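You operate a simulated robot arm through the tools that you are given. There is no shell and no other tool. Be economical: measure what you need, move in short steps, check, and stop when the job is done.

Carry out the task below with a simulated robot arm. There is one attempt and no reset: what you move stays moved.

TASK
Press the strap seal button two times.

It is judged by the outcome, as a careful person would: the job done as asked, and still so three seconds after it is handed in. It fails if anything else is knocked over, pushed out of place, dropped, spilled or broken.

THE ROBOT
A 7-joint arm with a two-finger parallel gripper, fixed in place. Base frame: the origin is at the foot of the arm, x ahead of it, y to its left, z up. Lengths are in cm, angles in rad, forces in N, time in s.
Its first joint turns from -1.152 to 1.152 rad. Payload 2.4 kg.
Tool frame: the origin (TCP) lies between the finger pads and is the grasp point; the fingertips stand 3 cm ahead of it; z points along the fingers, y is the line along which they close. The gripper opens to 9.4 cm. The fingers are 2.8 cm wide and 1 cm thick; the gripper's body (5 by 9.6 cm) begins 5.5 cm behind the TCP.
Orientation is that of the tool frame in the base frame, as [roll, pitch, yaw] about the fixed x, y, z axes, in that order (R = Rz(yaw) Ry(pitch) Rx(roll)). With the fingers straight down and closing along the base's y, the tool's x points along the base's -x, its y along +y and its z along -z.

THE INTERFACE
- The arm moves only by the tool send_rows. Its argument "targets" is a list of rows, each a list of 7 numbers: the shift along the tool's x, y, z in m, then the turn, a rotation vector about the tool's x, y, z in degrees, then the finger opening in m, from 0 to 0.094. In form: [[dx, dy, dz, ax, ay, az, jaw], ...]. A call has 1 to 20 rows; each row shifts and turns the commanded pose from where the row before left it, along the tool's axes as they then stand. A row lasts 0.2 s, in which the tool goes at most 5 cm and 0.15 rad; a call with a longer step from one row to the next is refused whole, and so is a gripper value outside its range. A pose out of reach is approached as far as the arm can. The call stops where the force on the tool passes 40 N (or 10 N more than at its start, if that is more) or the arm is blocked; 0.2 s more then pass. The fingers move at their own pace (about 15.3 cm/s each) and stop on an object; they squeeze with about 39 N. The grip force told is the motor's: it shows also when the fingers shut on nothing. Time passes only in rows, and 0.2 s behind the last, so rows that do not move let the fingers close. It gives the time, the measured TCP pose, the force on the tool (base axes), the opening and the grip force at its end, in the units of the frame above (readings bear some noise), and new pictures: "views" is both (left out), scene, wrist or none.
- Cameras (640 x 400 px; columns grow to the right, rows downward): "scene" is fixed at [6.34, 47.17, 144.8]; the picture's right is [-0.71, -0.71, 0.00], its down [-0.41, 0.42, -0.81] and it looks along [0.57, -0.57, -0.59] (base axes); focal length 375 px, centre (320, 200). "wrist" rides on the gripper at [-3.7, 0, -5.8] in the tool frame; the picture's right is [0.00, -1.00, 0.00], its down [0.97, 0.00, -0.24] and it looks along [0.24, 0.00, 0.97] (tool axes); focal length 218 px, centre (320, 200).
- probe_pixels(camera, pixels): for up to 12 pixels [column, row] of the newest picture of that camera ("zoom" is the newest enlarged one), the place [x, y, z] in the base frame of the surface seen there, good to about 0.3 cm, but the place of the scene camera against the robot may be out by one fixed shift of up to 2.5 cm in any direction. No time passes.
- close_up(camera, box): a new picture of the part [left, top, right, bottom] of that camera's present view, enlarged. No time passes.
- hand_in(): hands the job in; it is judged then, once.

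Work in short steps. Measure before you move; look again where a grasp or a placing could have gone wrong, and mend it. You have 60 turns and 120 pictures in all, the two below and enlarged ones among them. Open the gripper and draw the arm clear of the work before you hand the job in, unless the task says otherwise; then end with one line.

The tools are called after "Emit:" as a command line: name --pt "numbers of a row" for each row, then --argument value for the rest, lists and objects as JSON in quotes. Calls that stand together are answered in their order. send_rows: Moves the arm, as the interface text tells. Its arguments: {"type":"object","properties":{"targets":{"type":"array","items":{"type":"array","items":{"type":"number"}}},"views":{"type":"string","enum":["both","scene","wrist","none"]}},"required":["targets"]} The other tools are called the same way: probe_pixels (camera, pixels) gives the place of the surface under pixels of a picture; close_up (camera, box) takes an enlarged picture of a part of a camera's view; hand_in () hands the job in.

At the start:

```text
time: 0.0
eef_pos: [33.45, 8.7, 105.15]
tool_rot: [-3.139, -0.001, -3.14]
force: [-0.8, 0.1, -0.8]
opening: 9.41
grip_force: 0.1
```

scene: 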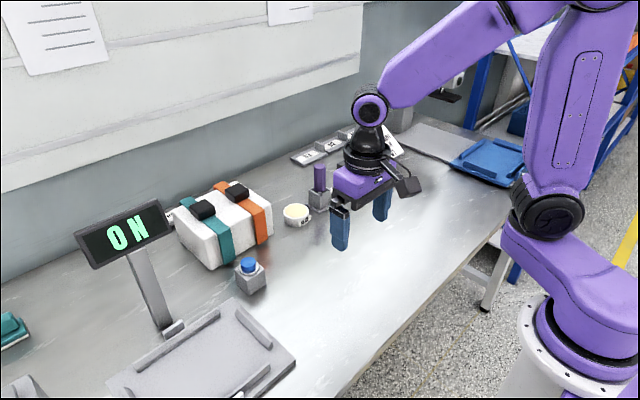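
wrist: 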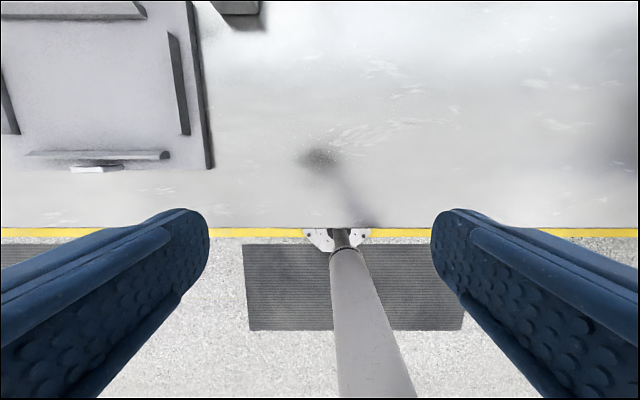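

I'll look closer at the candidates: the blue button near (249,265), the package with straps at (225,220), and the labels behind.

Emit:
close_up --camera "scene" --box '[160, 160, 320, 300]'

Emit:
close_up --camera "scene" --box '[280, 110, 440, 230]'

Emit:
close_up --camera "scene" --box '[0, 190, 320, 400]'

```text
2.86 times, centred on (240, 230) of scene
```

zoom: 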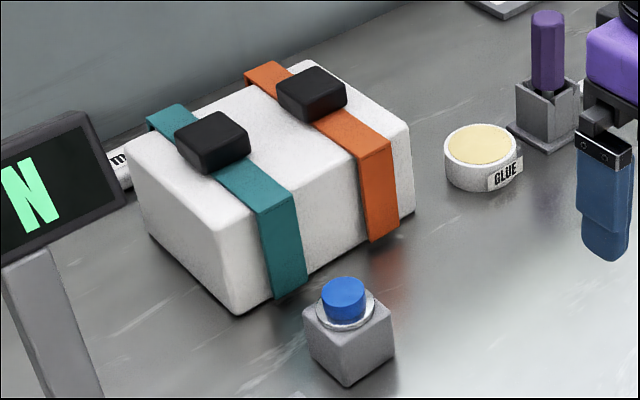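

```text
3.33 times, centred on (360, 170) of scene
```

zoom: 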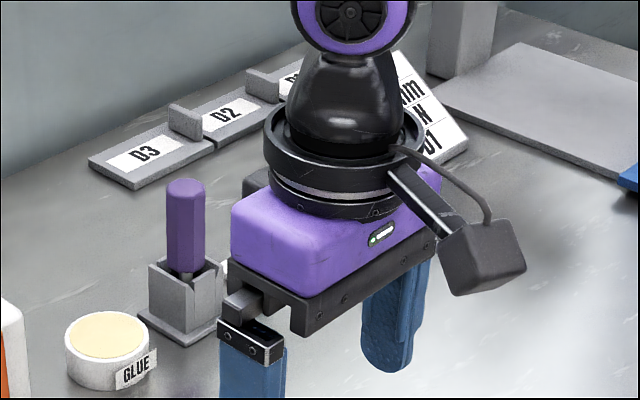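

```text
1.90 times, centred on (160, 295) of scene
```

zoom: 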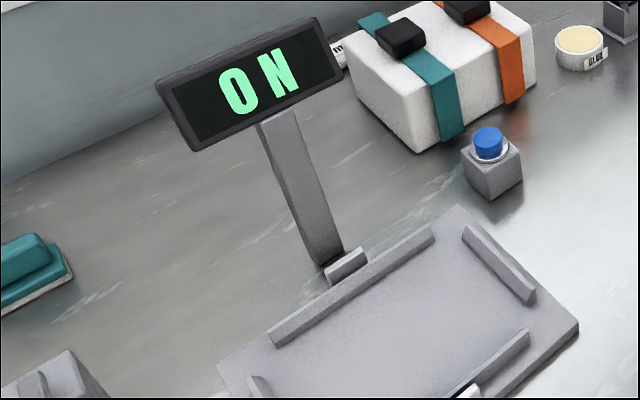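

The blue button on the grey block is the only button seen so far. I probe it and its surroundings, and the finger for the scene camera's offset.

Emit:
probe_pixels --camera "scene" --pixels '[[248, 263], [249, 270], [250, 285], [239, 280], [228, 210], [260, 195], [222, 262], [272, 235], [340, 240], [382, 215], [203, 211], [295, 330]]'

Emit:
close_up --camera "scene" --box '[225, 245, 285, 300]'

Emit:
probe_pixels --camera "wrist" --pixels '[[240, 6], [212, 167], [185, 135]]'

```text
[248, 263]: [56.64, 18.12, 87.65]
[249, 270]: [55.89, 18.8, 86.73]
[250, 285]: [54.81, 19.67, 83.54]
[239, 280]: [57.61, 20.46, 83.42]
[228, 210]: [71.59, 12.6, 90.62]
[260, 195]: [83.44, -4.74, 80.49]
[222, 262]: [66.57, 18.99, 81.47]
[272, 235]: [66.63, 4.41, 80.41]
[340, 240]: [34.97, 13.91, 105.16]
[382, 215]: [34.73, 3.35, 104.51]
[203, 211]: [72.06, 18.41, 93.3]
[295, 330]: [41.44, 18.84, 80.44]
```

```text
7.27 times, centred on (255, 272) of scene
```

zoom: 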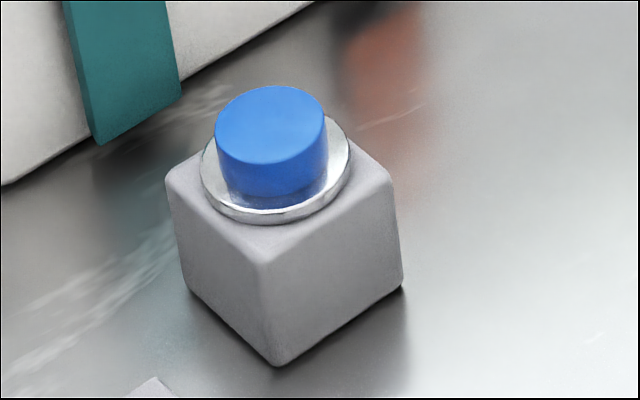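

```text
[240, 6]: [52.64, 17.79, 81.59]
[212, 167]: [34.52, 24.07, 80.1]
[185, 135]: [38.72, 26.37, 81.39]
```

The button top is near (56.6, 18.1, 87.6), but surface heights differ from the stated 85.6, so I'll verify. I move to above (50, 18, 105), closing the fingers, to view it with the wrist camera.

Emit:
send_rows --pt "-0.028 0.0155 0 0 0 0 0" --pt "-0.028 0.0155 0 0 0 0 0" --pt "-0.028 0.0155 0 0 0 0 0" --pt "-0.028 0.0155 0 0 0 0 0" --pt "-0.028 0.0155 0 0 0 0 0" --pt "-0.028 0.0155 0 0 0 0 0" --pt "0 0 0 0 0 0 0"

```text
time: 1.6
eef_pos: [50.31, 18.04, 105.12]
tool_rot: [3.141, -0.001, -3.139]
force: [0.3, -0.1, 0.2]
opening: 0.0
grip_force: 32.4
```

scene: 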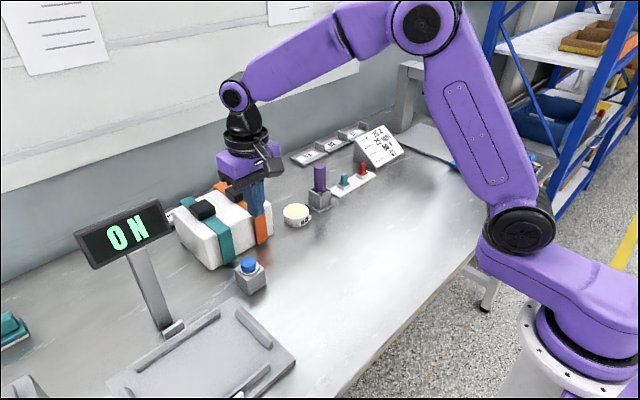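
wrist: 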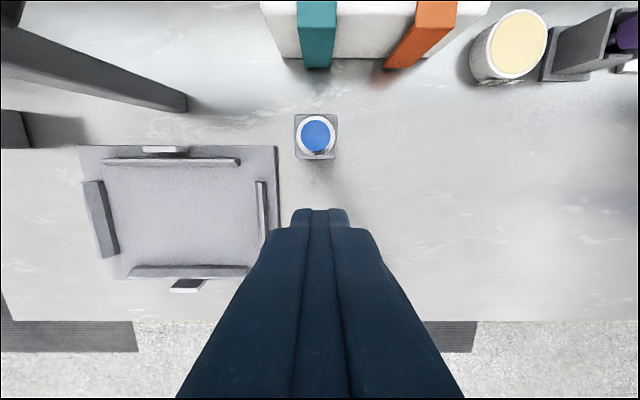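

Other controls were hidden behind the arm: a green and a red thing near (353,175), and a sign at (380,145). I look closer.

Emit:
close_up --camera "scene" --box '[325, 115, 415, 205]'

Emit:
close_up --camera "wrist" --box '[260, 90, 370, 180]'

Emit:
probe_pixels --camera "wrist" --pixels '[[315, 130], [315, 135], [315, 140], [298, 118], [420, 180], [340, 55], [317, 60], [270, 160]]'

Emit:
probe_pixels --camera "scene" --pixels '[[248, 263], [249, 265], [256, 200]]'

```text
4.44 times, centred on (370, 160) of scene
```

zoom: 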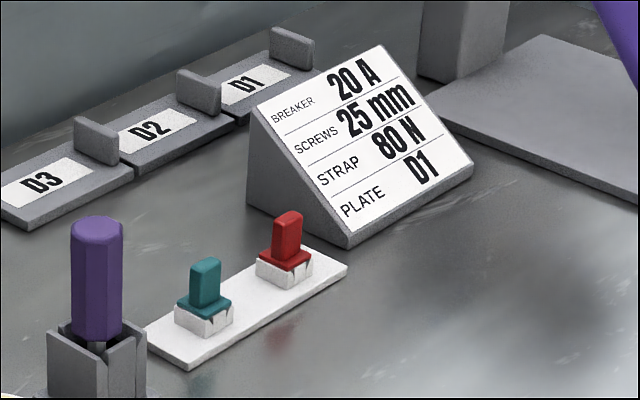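

```text
4.44 times, centred on (315, 135) of wrist
```

zoom: 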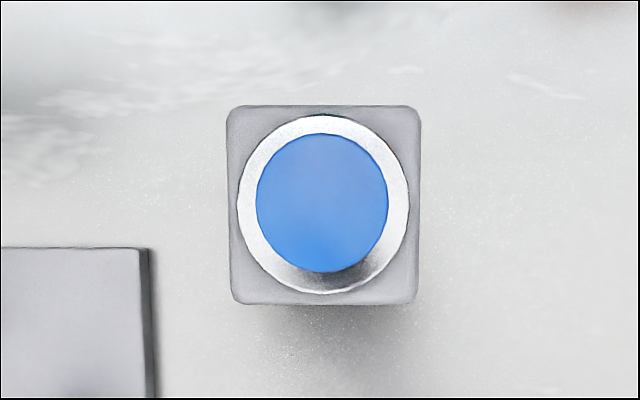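

```text
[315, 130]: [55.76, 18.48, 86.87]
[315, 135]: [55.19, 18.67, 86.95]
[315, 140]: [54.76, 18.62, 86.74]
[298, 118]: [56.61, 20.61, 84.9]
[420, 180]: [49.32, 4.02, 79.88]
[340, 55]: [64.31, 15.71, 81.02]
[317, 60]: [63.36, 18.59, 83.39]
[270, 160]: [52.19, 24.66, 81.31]
```

```text
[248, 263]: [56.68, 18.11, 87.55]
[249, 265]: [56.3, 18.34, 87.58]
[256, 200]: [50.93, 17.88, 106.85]
```

The blue button by the package is the strap seal button (the others are fuses and a setpoint card). Its top is at (55.1, 18.5, 86.9) with the table at about 80.5. I check the display's clearance first.

Emit:
probe_pixels --camera "scene" --pixels '[[168, 222], [158, 203], [84, 262], [160, 310], [232, 189], [205, 205]]'

Emit:
send_rows --pt "-0.024 0.0025 0 0 0 0 0" --pt "-0.024 0.0025 0 0 0 0 0" --pt "0 0 0.03 0 0 0 0" --pt "0 0 0.03 0 0 0 0" --pt "0 0 0.0 0 0 0 0"

```text
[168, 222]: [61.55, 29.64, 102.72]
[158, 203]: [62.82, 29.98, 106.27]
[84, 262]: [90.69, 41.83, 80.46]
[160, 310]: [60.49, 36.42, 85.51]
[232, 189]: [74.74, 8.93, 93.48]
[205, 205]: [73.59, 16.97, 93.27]
```

```text
time: 2.8
eef_pos: [55.03, 18.49, 99.2]
tool_rot: [-3.141, 0.001, -3.141]
force: [0.2, 0.3, -0.2]
opening: 0.0
grip_force: 32.9
```

scene: 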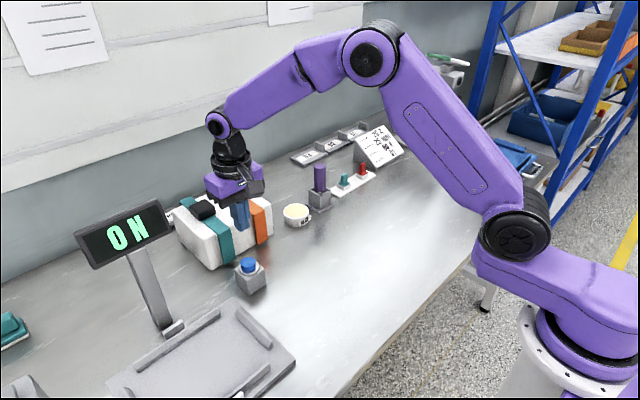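
wrist: 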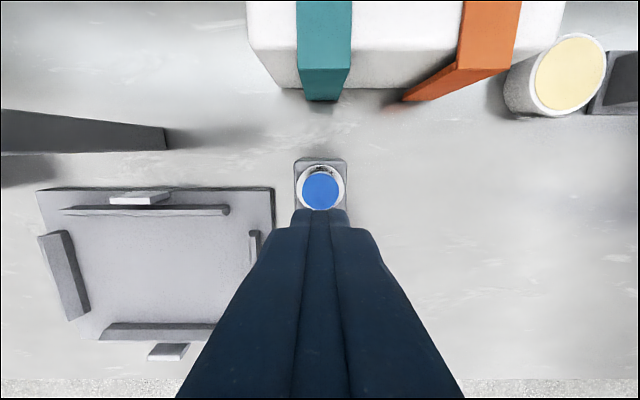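

Button centred at (320,190) and the display is clear (y > 29). I descend 7.5 cm to just above it.

Emit:
send_rows --pt "0 0 0.025 0 0 0 0" --pt "0 0 0.025 0 0 0 0" --pt "0 0 0.015 0 0 0 0" --pt "0 0 0.01 0 0 0 0" --pt "0 0 0 0 0 0 0"

Emit:
close_up --camera "scene" --box '[190, 190, 310, 300]'

```text
time: 4.0
eef_pos: [55.13, 18.49, 91.51]
tool_rot: [-3.141, 0.0, -3.141]
force: [0.7, 0.1, -0.8]
opening: 0.02
grip_force: 33.6
```

scene: 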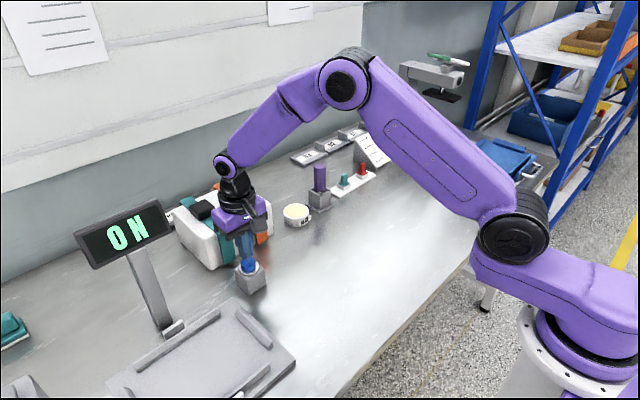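
wrist: 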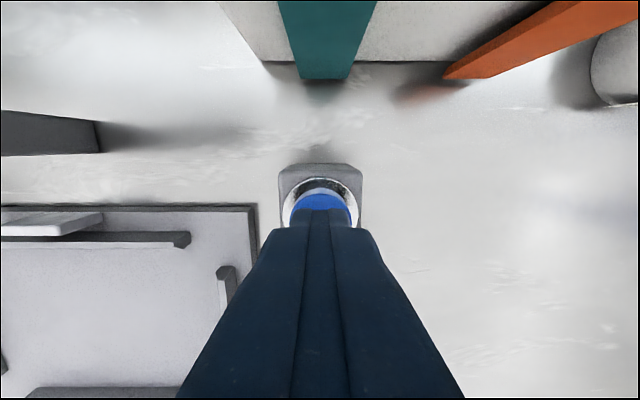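

```text
3.64 times, centred on (250, 245) of scene
```

zoom: 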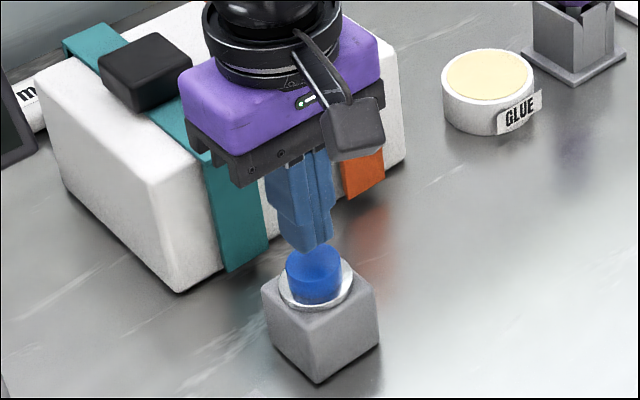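

Tips at z≈88.5, about 1.5 cm over the button. I go down in small steps: 1.2 cm, then a little at a time, watching force.

Emit:
send_rows --pt "0 0 0.006 0 0 0 0" --pt "0 0 0.006 0 0 0 0" --pt "0 0 0.002 0 0 0 0" --pt "0 0 0.001 0 0 0 0" --views "none"

Emit:
close_up --camera "scene" --box '[215, 220, 285, 300]'

```text
time: 5.0
eef_pos: [55.13, 18.5, 90.06]
tool_rot: [3.141, 0.0, 3.141]
force: [0.3, -0.5, -0.4]
opening: 0.0
grip_force: 33.4
```

```text
5.00 times, centred on (250, 260) of scene
```

zoom: 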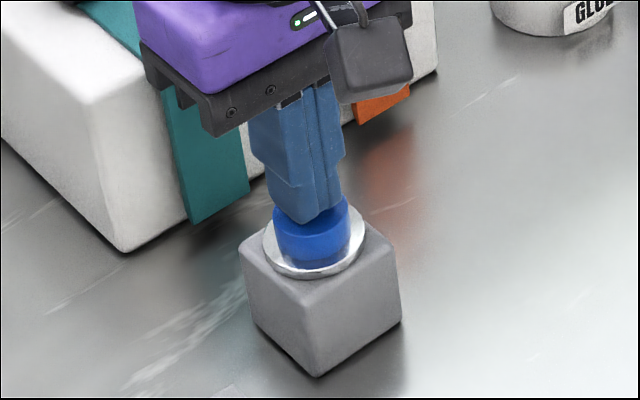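

Nearly touching, no force yet. I press on in 1 mm steps.

Emit:
send_rows --pt "0 0 0.001 0 0 0 0" --pt "0 0 0.001 0 0 0 0" --pt "0 0 0.001 0 0 0 0" --views "scene"

```text
time: 5.8
eef_pos: [55.12, 18.53, 89.77]
tool_rot: [-3.141, 0.002, -3.142]
force: [0.2, -0.7, 0.9]
opening: 0.01
grip_force: 32.7
```

scene: 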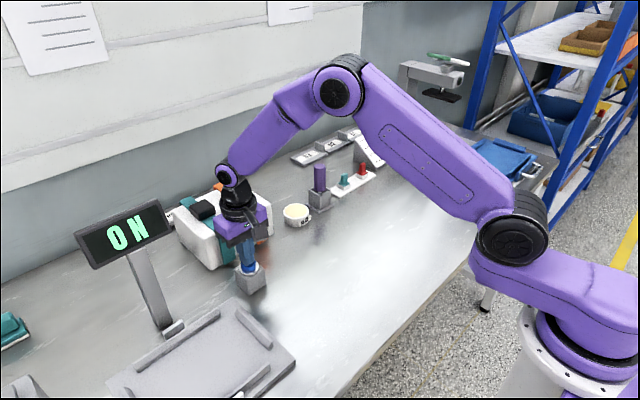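

Emit:
send_rows --pt "0 0 0.001 0 0 0 0" --pt "0 0 0.001 0 0 0 0" --views "none"

Emit:
close_up --camera "scene" --box '[60, 180, 300, 330]'

```text
time: 6.4
eef_pos: [55.01, 18.58, 89.67]
tool_rot: [-3.141, 0.002, 3.14]
force: [-0.2, 1.5, 1.9]
opening: 0.0
grip_force: 32.7
```

```text
2.67 times, centred on (180, 255) of scene
```

zoom: 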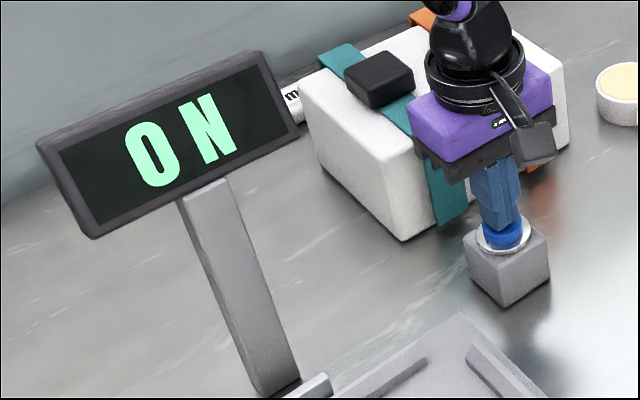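

In contact, force 1.9 N. Continue 2 mm.

Emit:
send_rows --pt "0 0 0.001 0 0 0 0" --pt "0 0 0.001 0 0 0 0" --views "none"

Emit:
close_up --camera "scene" --box '[60, 180, 300, 330]'

```text
time: 7.0
eef_pos: [55.17, 18.66, 89.39]
tool_rot: [3.141, -0.001, -3.14]
force: [-1.4, 0.6, 3.0]
opening: 0.0
grip_force: 32.6
```

```text
2.67 times, centred on (180, 255) of scene
```

zoom: 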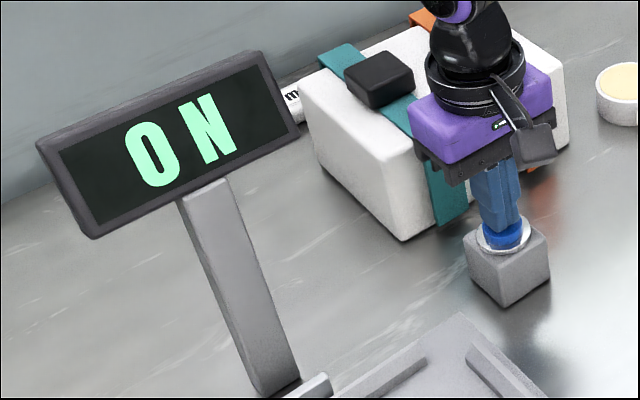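

Force 3 N, still no visible reaction; continue 2 mm.

Emit:
send_rows --pt "0 0 0.001 0 0 0 0" --pt "0 0 0.001 0 0 0 0" --views "none"

Emit:
close_up --camera "scene" --box '[60, 180, 300, 330]'

```text
time: 7.6
eef_pos: [55.12, 18.46, 89.35]
tool_rot: [-3.139, 0.001, -3.141]
force: [-2.7, 0.3, 10.5]
opening: 0.0
grip_force: 33.5
```

```text
2.67 times, centred on (180, 255) of scene
```

zoom: 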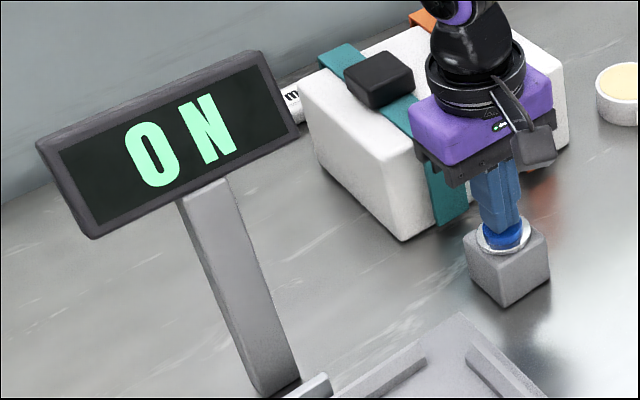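

Force jumped to 10.5 N at an almost unchanged height, so it looks bottomed out. One more millimetre to confirm.

Emit:
send_rows --pt "0 0 0.001 0 0 0 0" --pt "0 0 0 0 0 0 0" --views "scene"

Emit:
close_up --camera "scene" --box '[225, 230, 275, 300]'

```text
time: 8.2
eef_pos: [55.05, 18.62, 89.32]
tool_rot: [3.14, 0.003, 3.142]
force: [-2.9, 0.7, 20.2]
opening: 0.03
grip_force: 33.3
```

scene: 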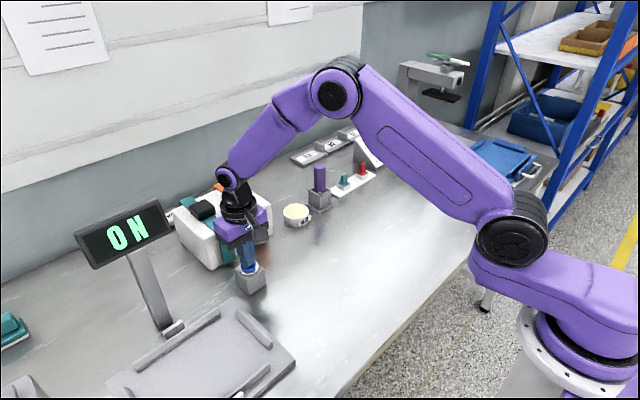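

```text
5.71 times, centred on (250, 265) of scene
```

zoom: 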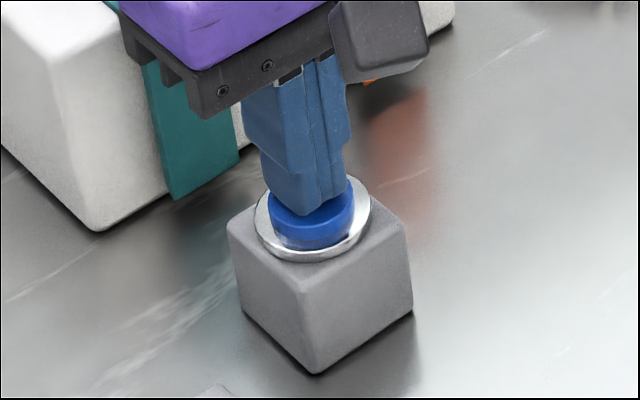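

The button is hard against its stop (20 N, height steady), so that is the first press. I lift 2 cm to release it fully and look.

Emit:
send_rows --pt "0 0 -0.01 0 0 0 0" --pt "0 0 -0.01 0 0 0 0" --pt "0 0 0 0 0 0 0" --views "scene"

Emit:
close_up --camera "scene" --box '[225, 230, 275, 300]'

```text
time: 9.0
eef_pos: [55.12, 18.38, 91.09]
tool_rot: [3.141, 0.001, 3.141]
force: [0.2, 0.8, 0.3]
opening: 0.0
grip_force: 32.5
```

scene: 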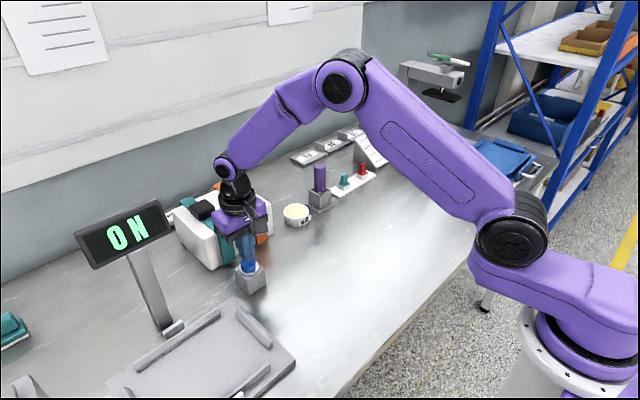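

```text
5.71 times, centred on (250, 265) of scene
```

zoom: 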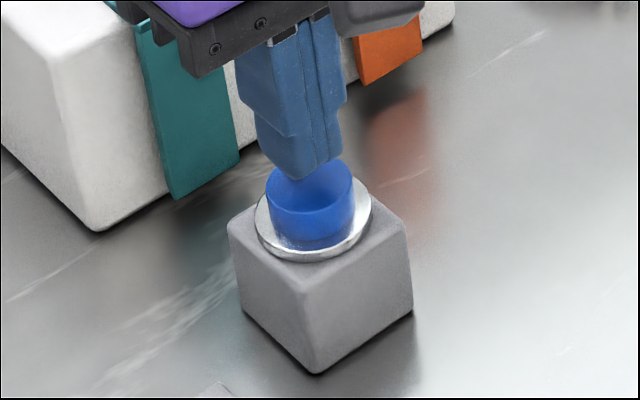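

The button sprang back fully, and its block did not move. Second press: the same 2 cm down.

Emit:
send_rows --pt "0 0 0.006 0 0 0 0" --pt "0 0 0.005 0 0 0 0" --pt "0 0 0.003 0 0 0 0" --pt "0 0 0.002 0 0 0 0" --pt "0 0 0.002 0 0 0 0" --pt "0 0 0.001 0 0 0 0" --pt "0 0 0.001 0 0 0 0" --pt "0 0 0 0 0 0 0" --views "none"

Emit:
close_up --camera "scene" --box '[225, 230, 275, 300]'

```text
time: 10.8
eef_pos: [55.11, 18.37, 89.22]
tool_rot: [3.141, 0.0, -3.141]
force: [-11.1, -0.9, 24.5]
opening: 0.0
grip_force: 32.8
```

```text
5.71 times, centred on (250, 265) of scene
```

zoom: 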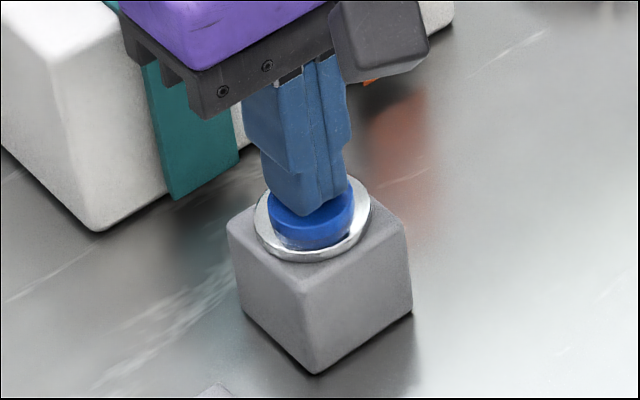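

The second press also bottomed (24.5 N). I lift straight up and draw back, opening the gripper once clear.

Emit:
send_rows --pt "0 0 -0.01 0 0 0 0" --pt "0 0 -0.03 0 0 0 0" --pt "0 0 -0.04 0 0 0 0" --pt "0 0 -0.04 0 0 0 0" --pt "0 0 -0.04 0 0 0 0" --pt "0.04 -0.02 0 0 0 0 0.05" --pt "0.04 -0.02 0 0 0 0 0.09" --pt "0.04 -0.02 0 0 0 0 0.09" --pt "0.04 -0.02 0 0 0 0 0.09" --pt "0 0 0 0 0 0 0.09"

Emit:
close_up --camera "scene" --box '[60, 160, 320, 330]'

```text
time: 13.0
eef_pos: [39.36, 10.77, 105.0]
tool_rot: [-3.14, 0.0, -3.141]
force: [-0.2, -0.2, 0.1]
opening: 9.04
grip_force: 0.1
```

scene: 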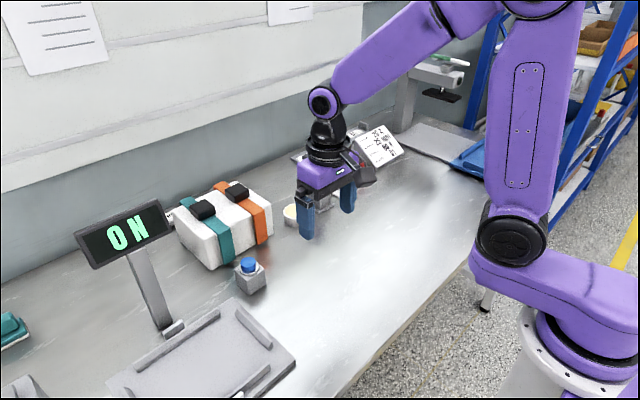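
wrist: 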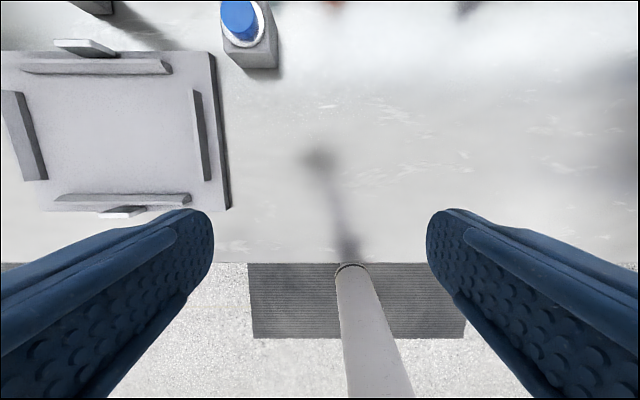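

```text
2.35 times, centred on (190, 245) of scene
```

zoom: 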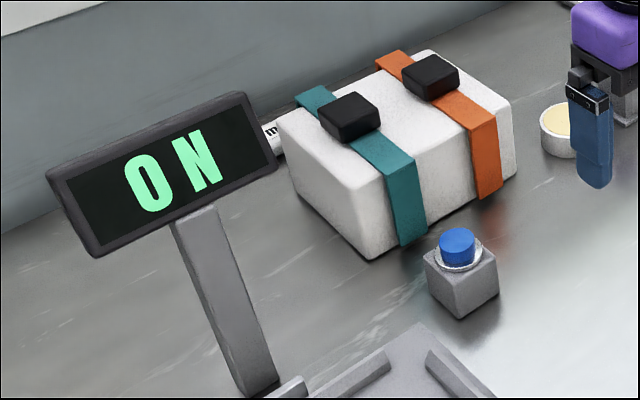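

Both presses bottomed and released, the button is back up, nothing was displaced, and the arm is clear with the gripper open.

Emit:
hand_in

```text
The job is handed in.
```

I pressed the blue button beside the strapped package twice, fully down and released each time. It carries no label, so I took it as the strap seal button because it was the only push button I could see. The display (“ON” or “0 N”) did not change, so only force and height readings confirm the presses. Nothing else moved.
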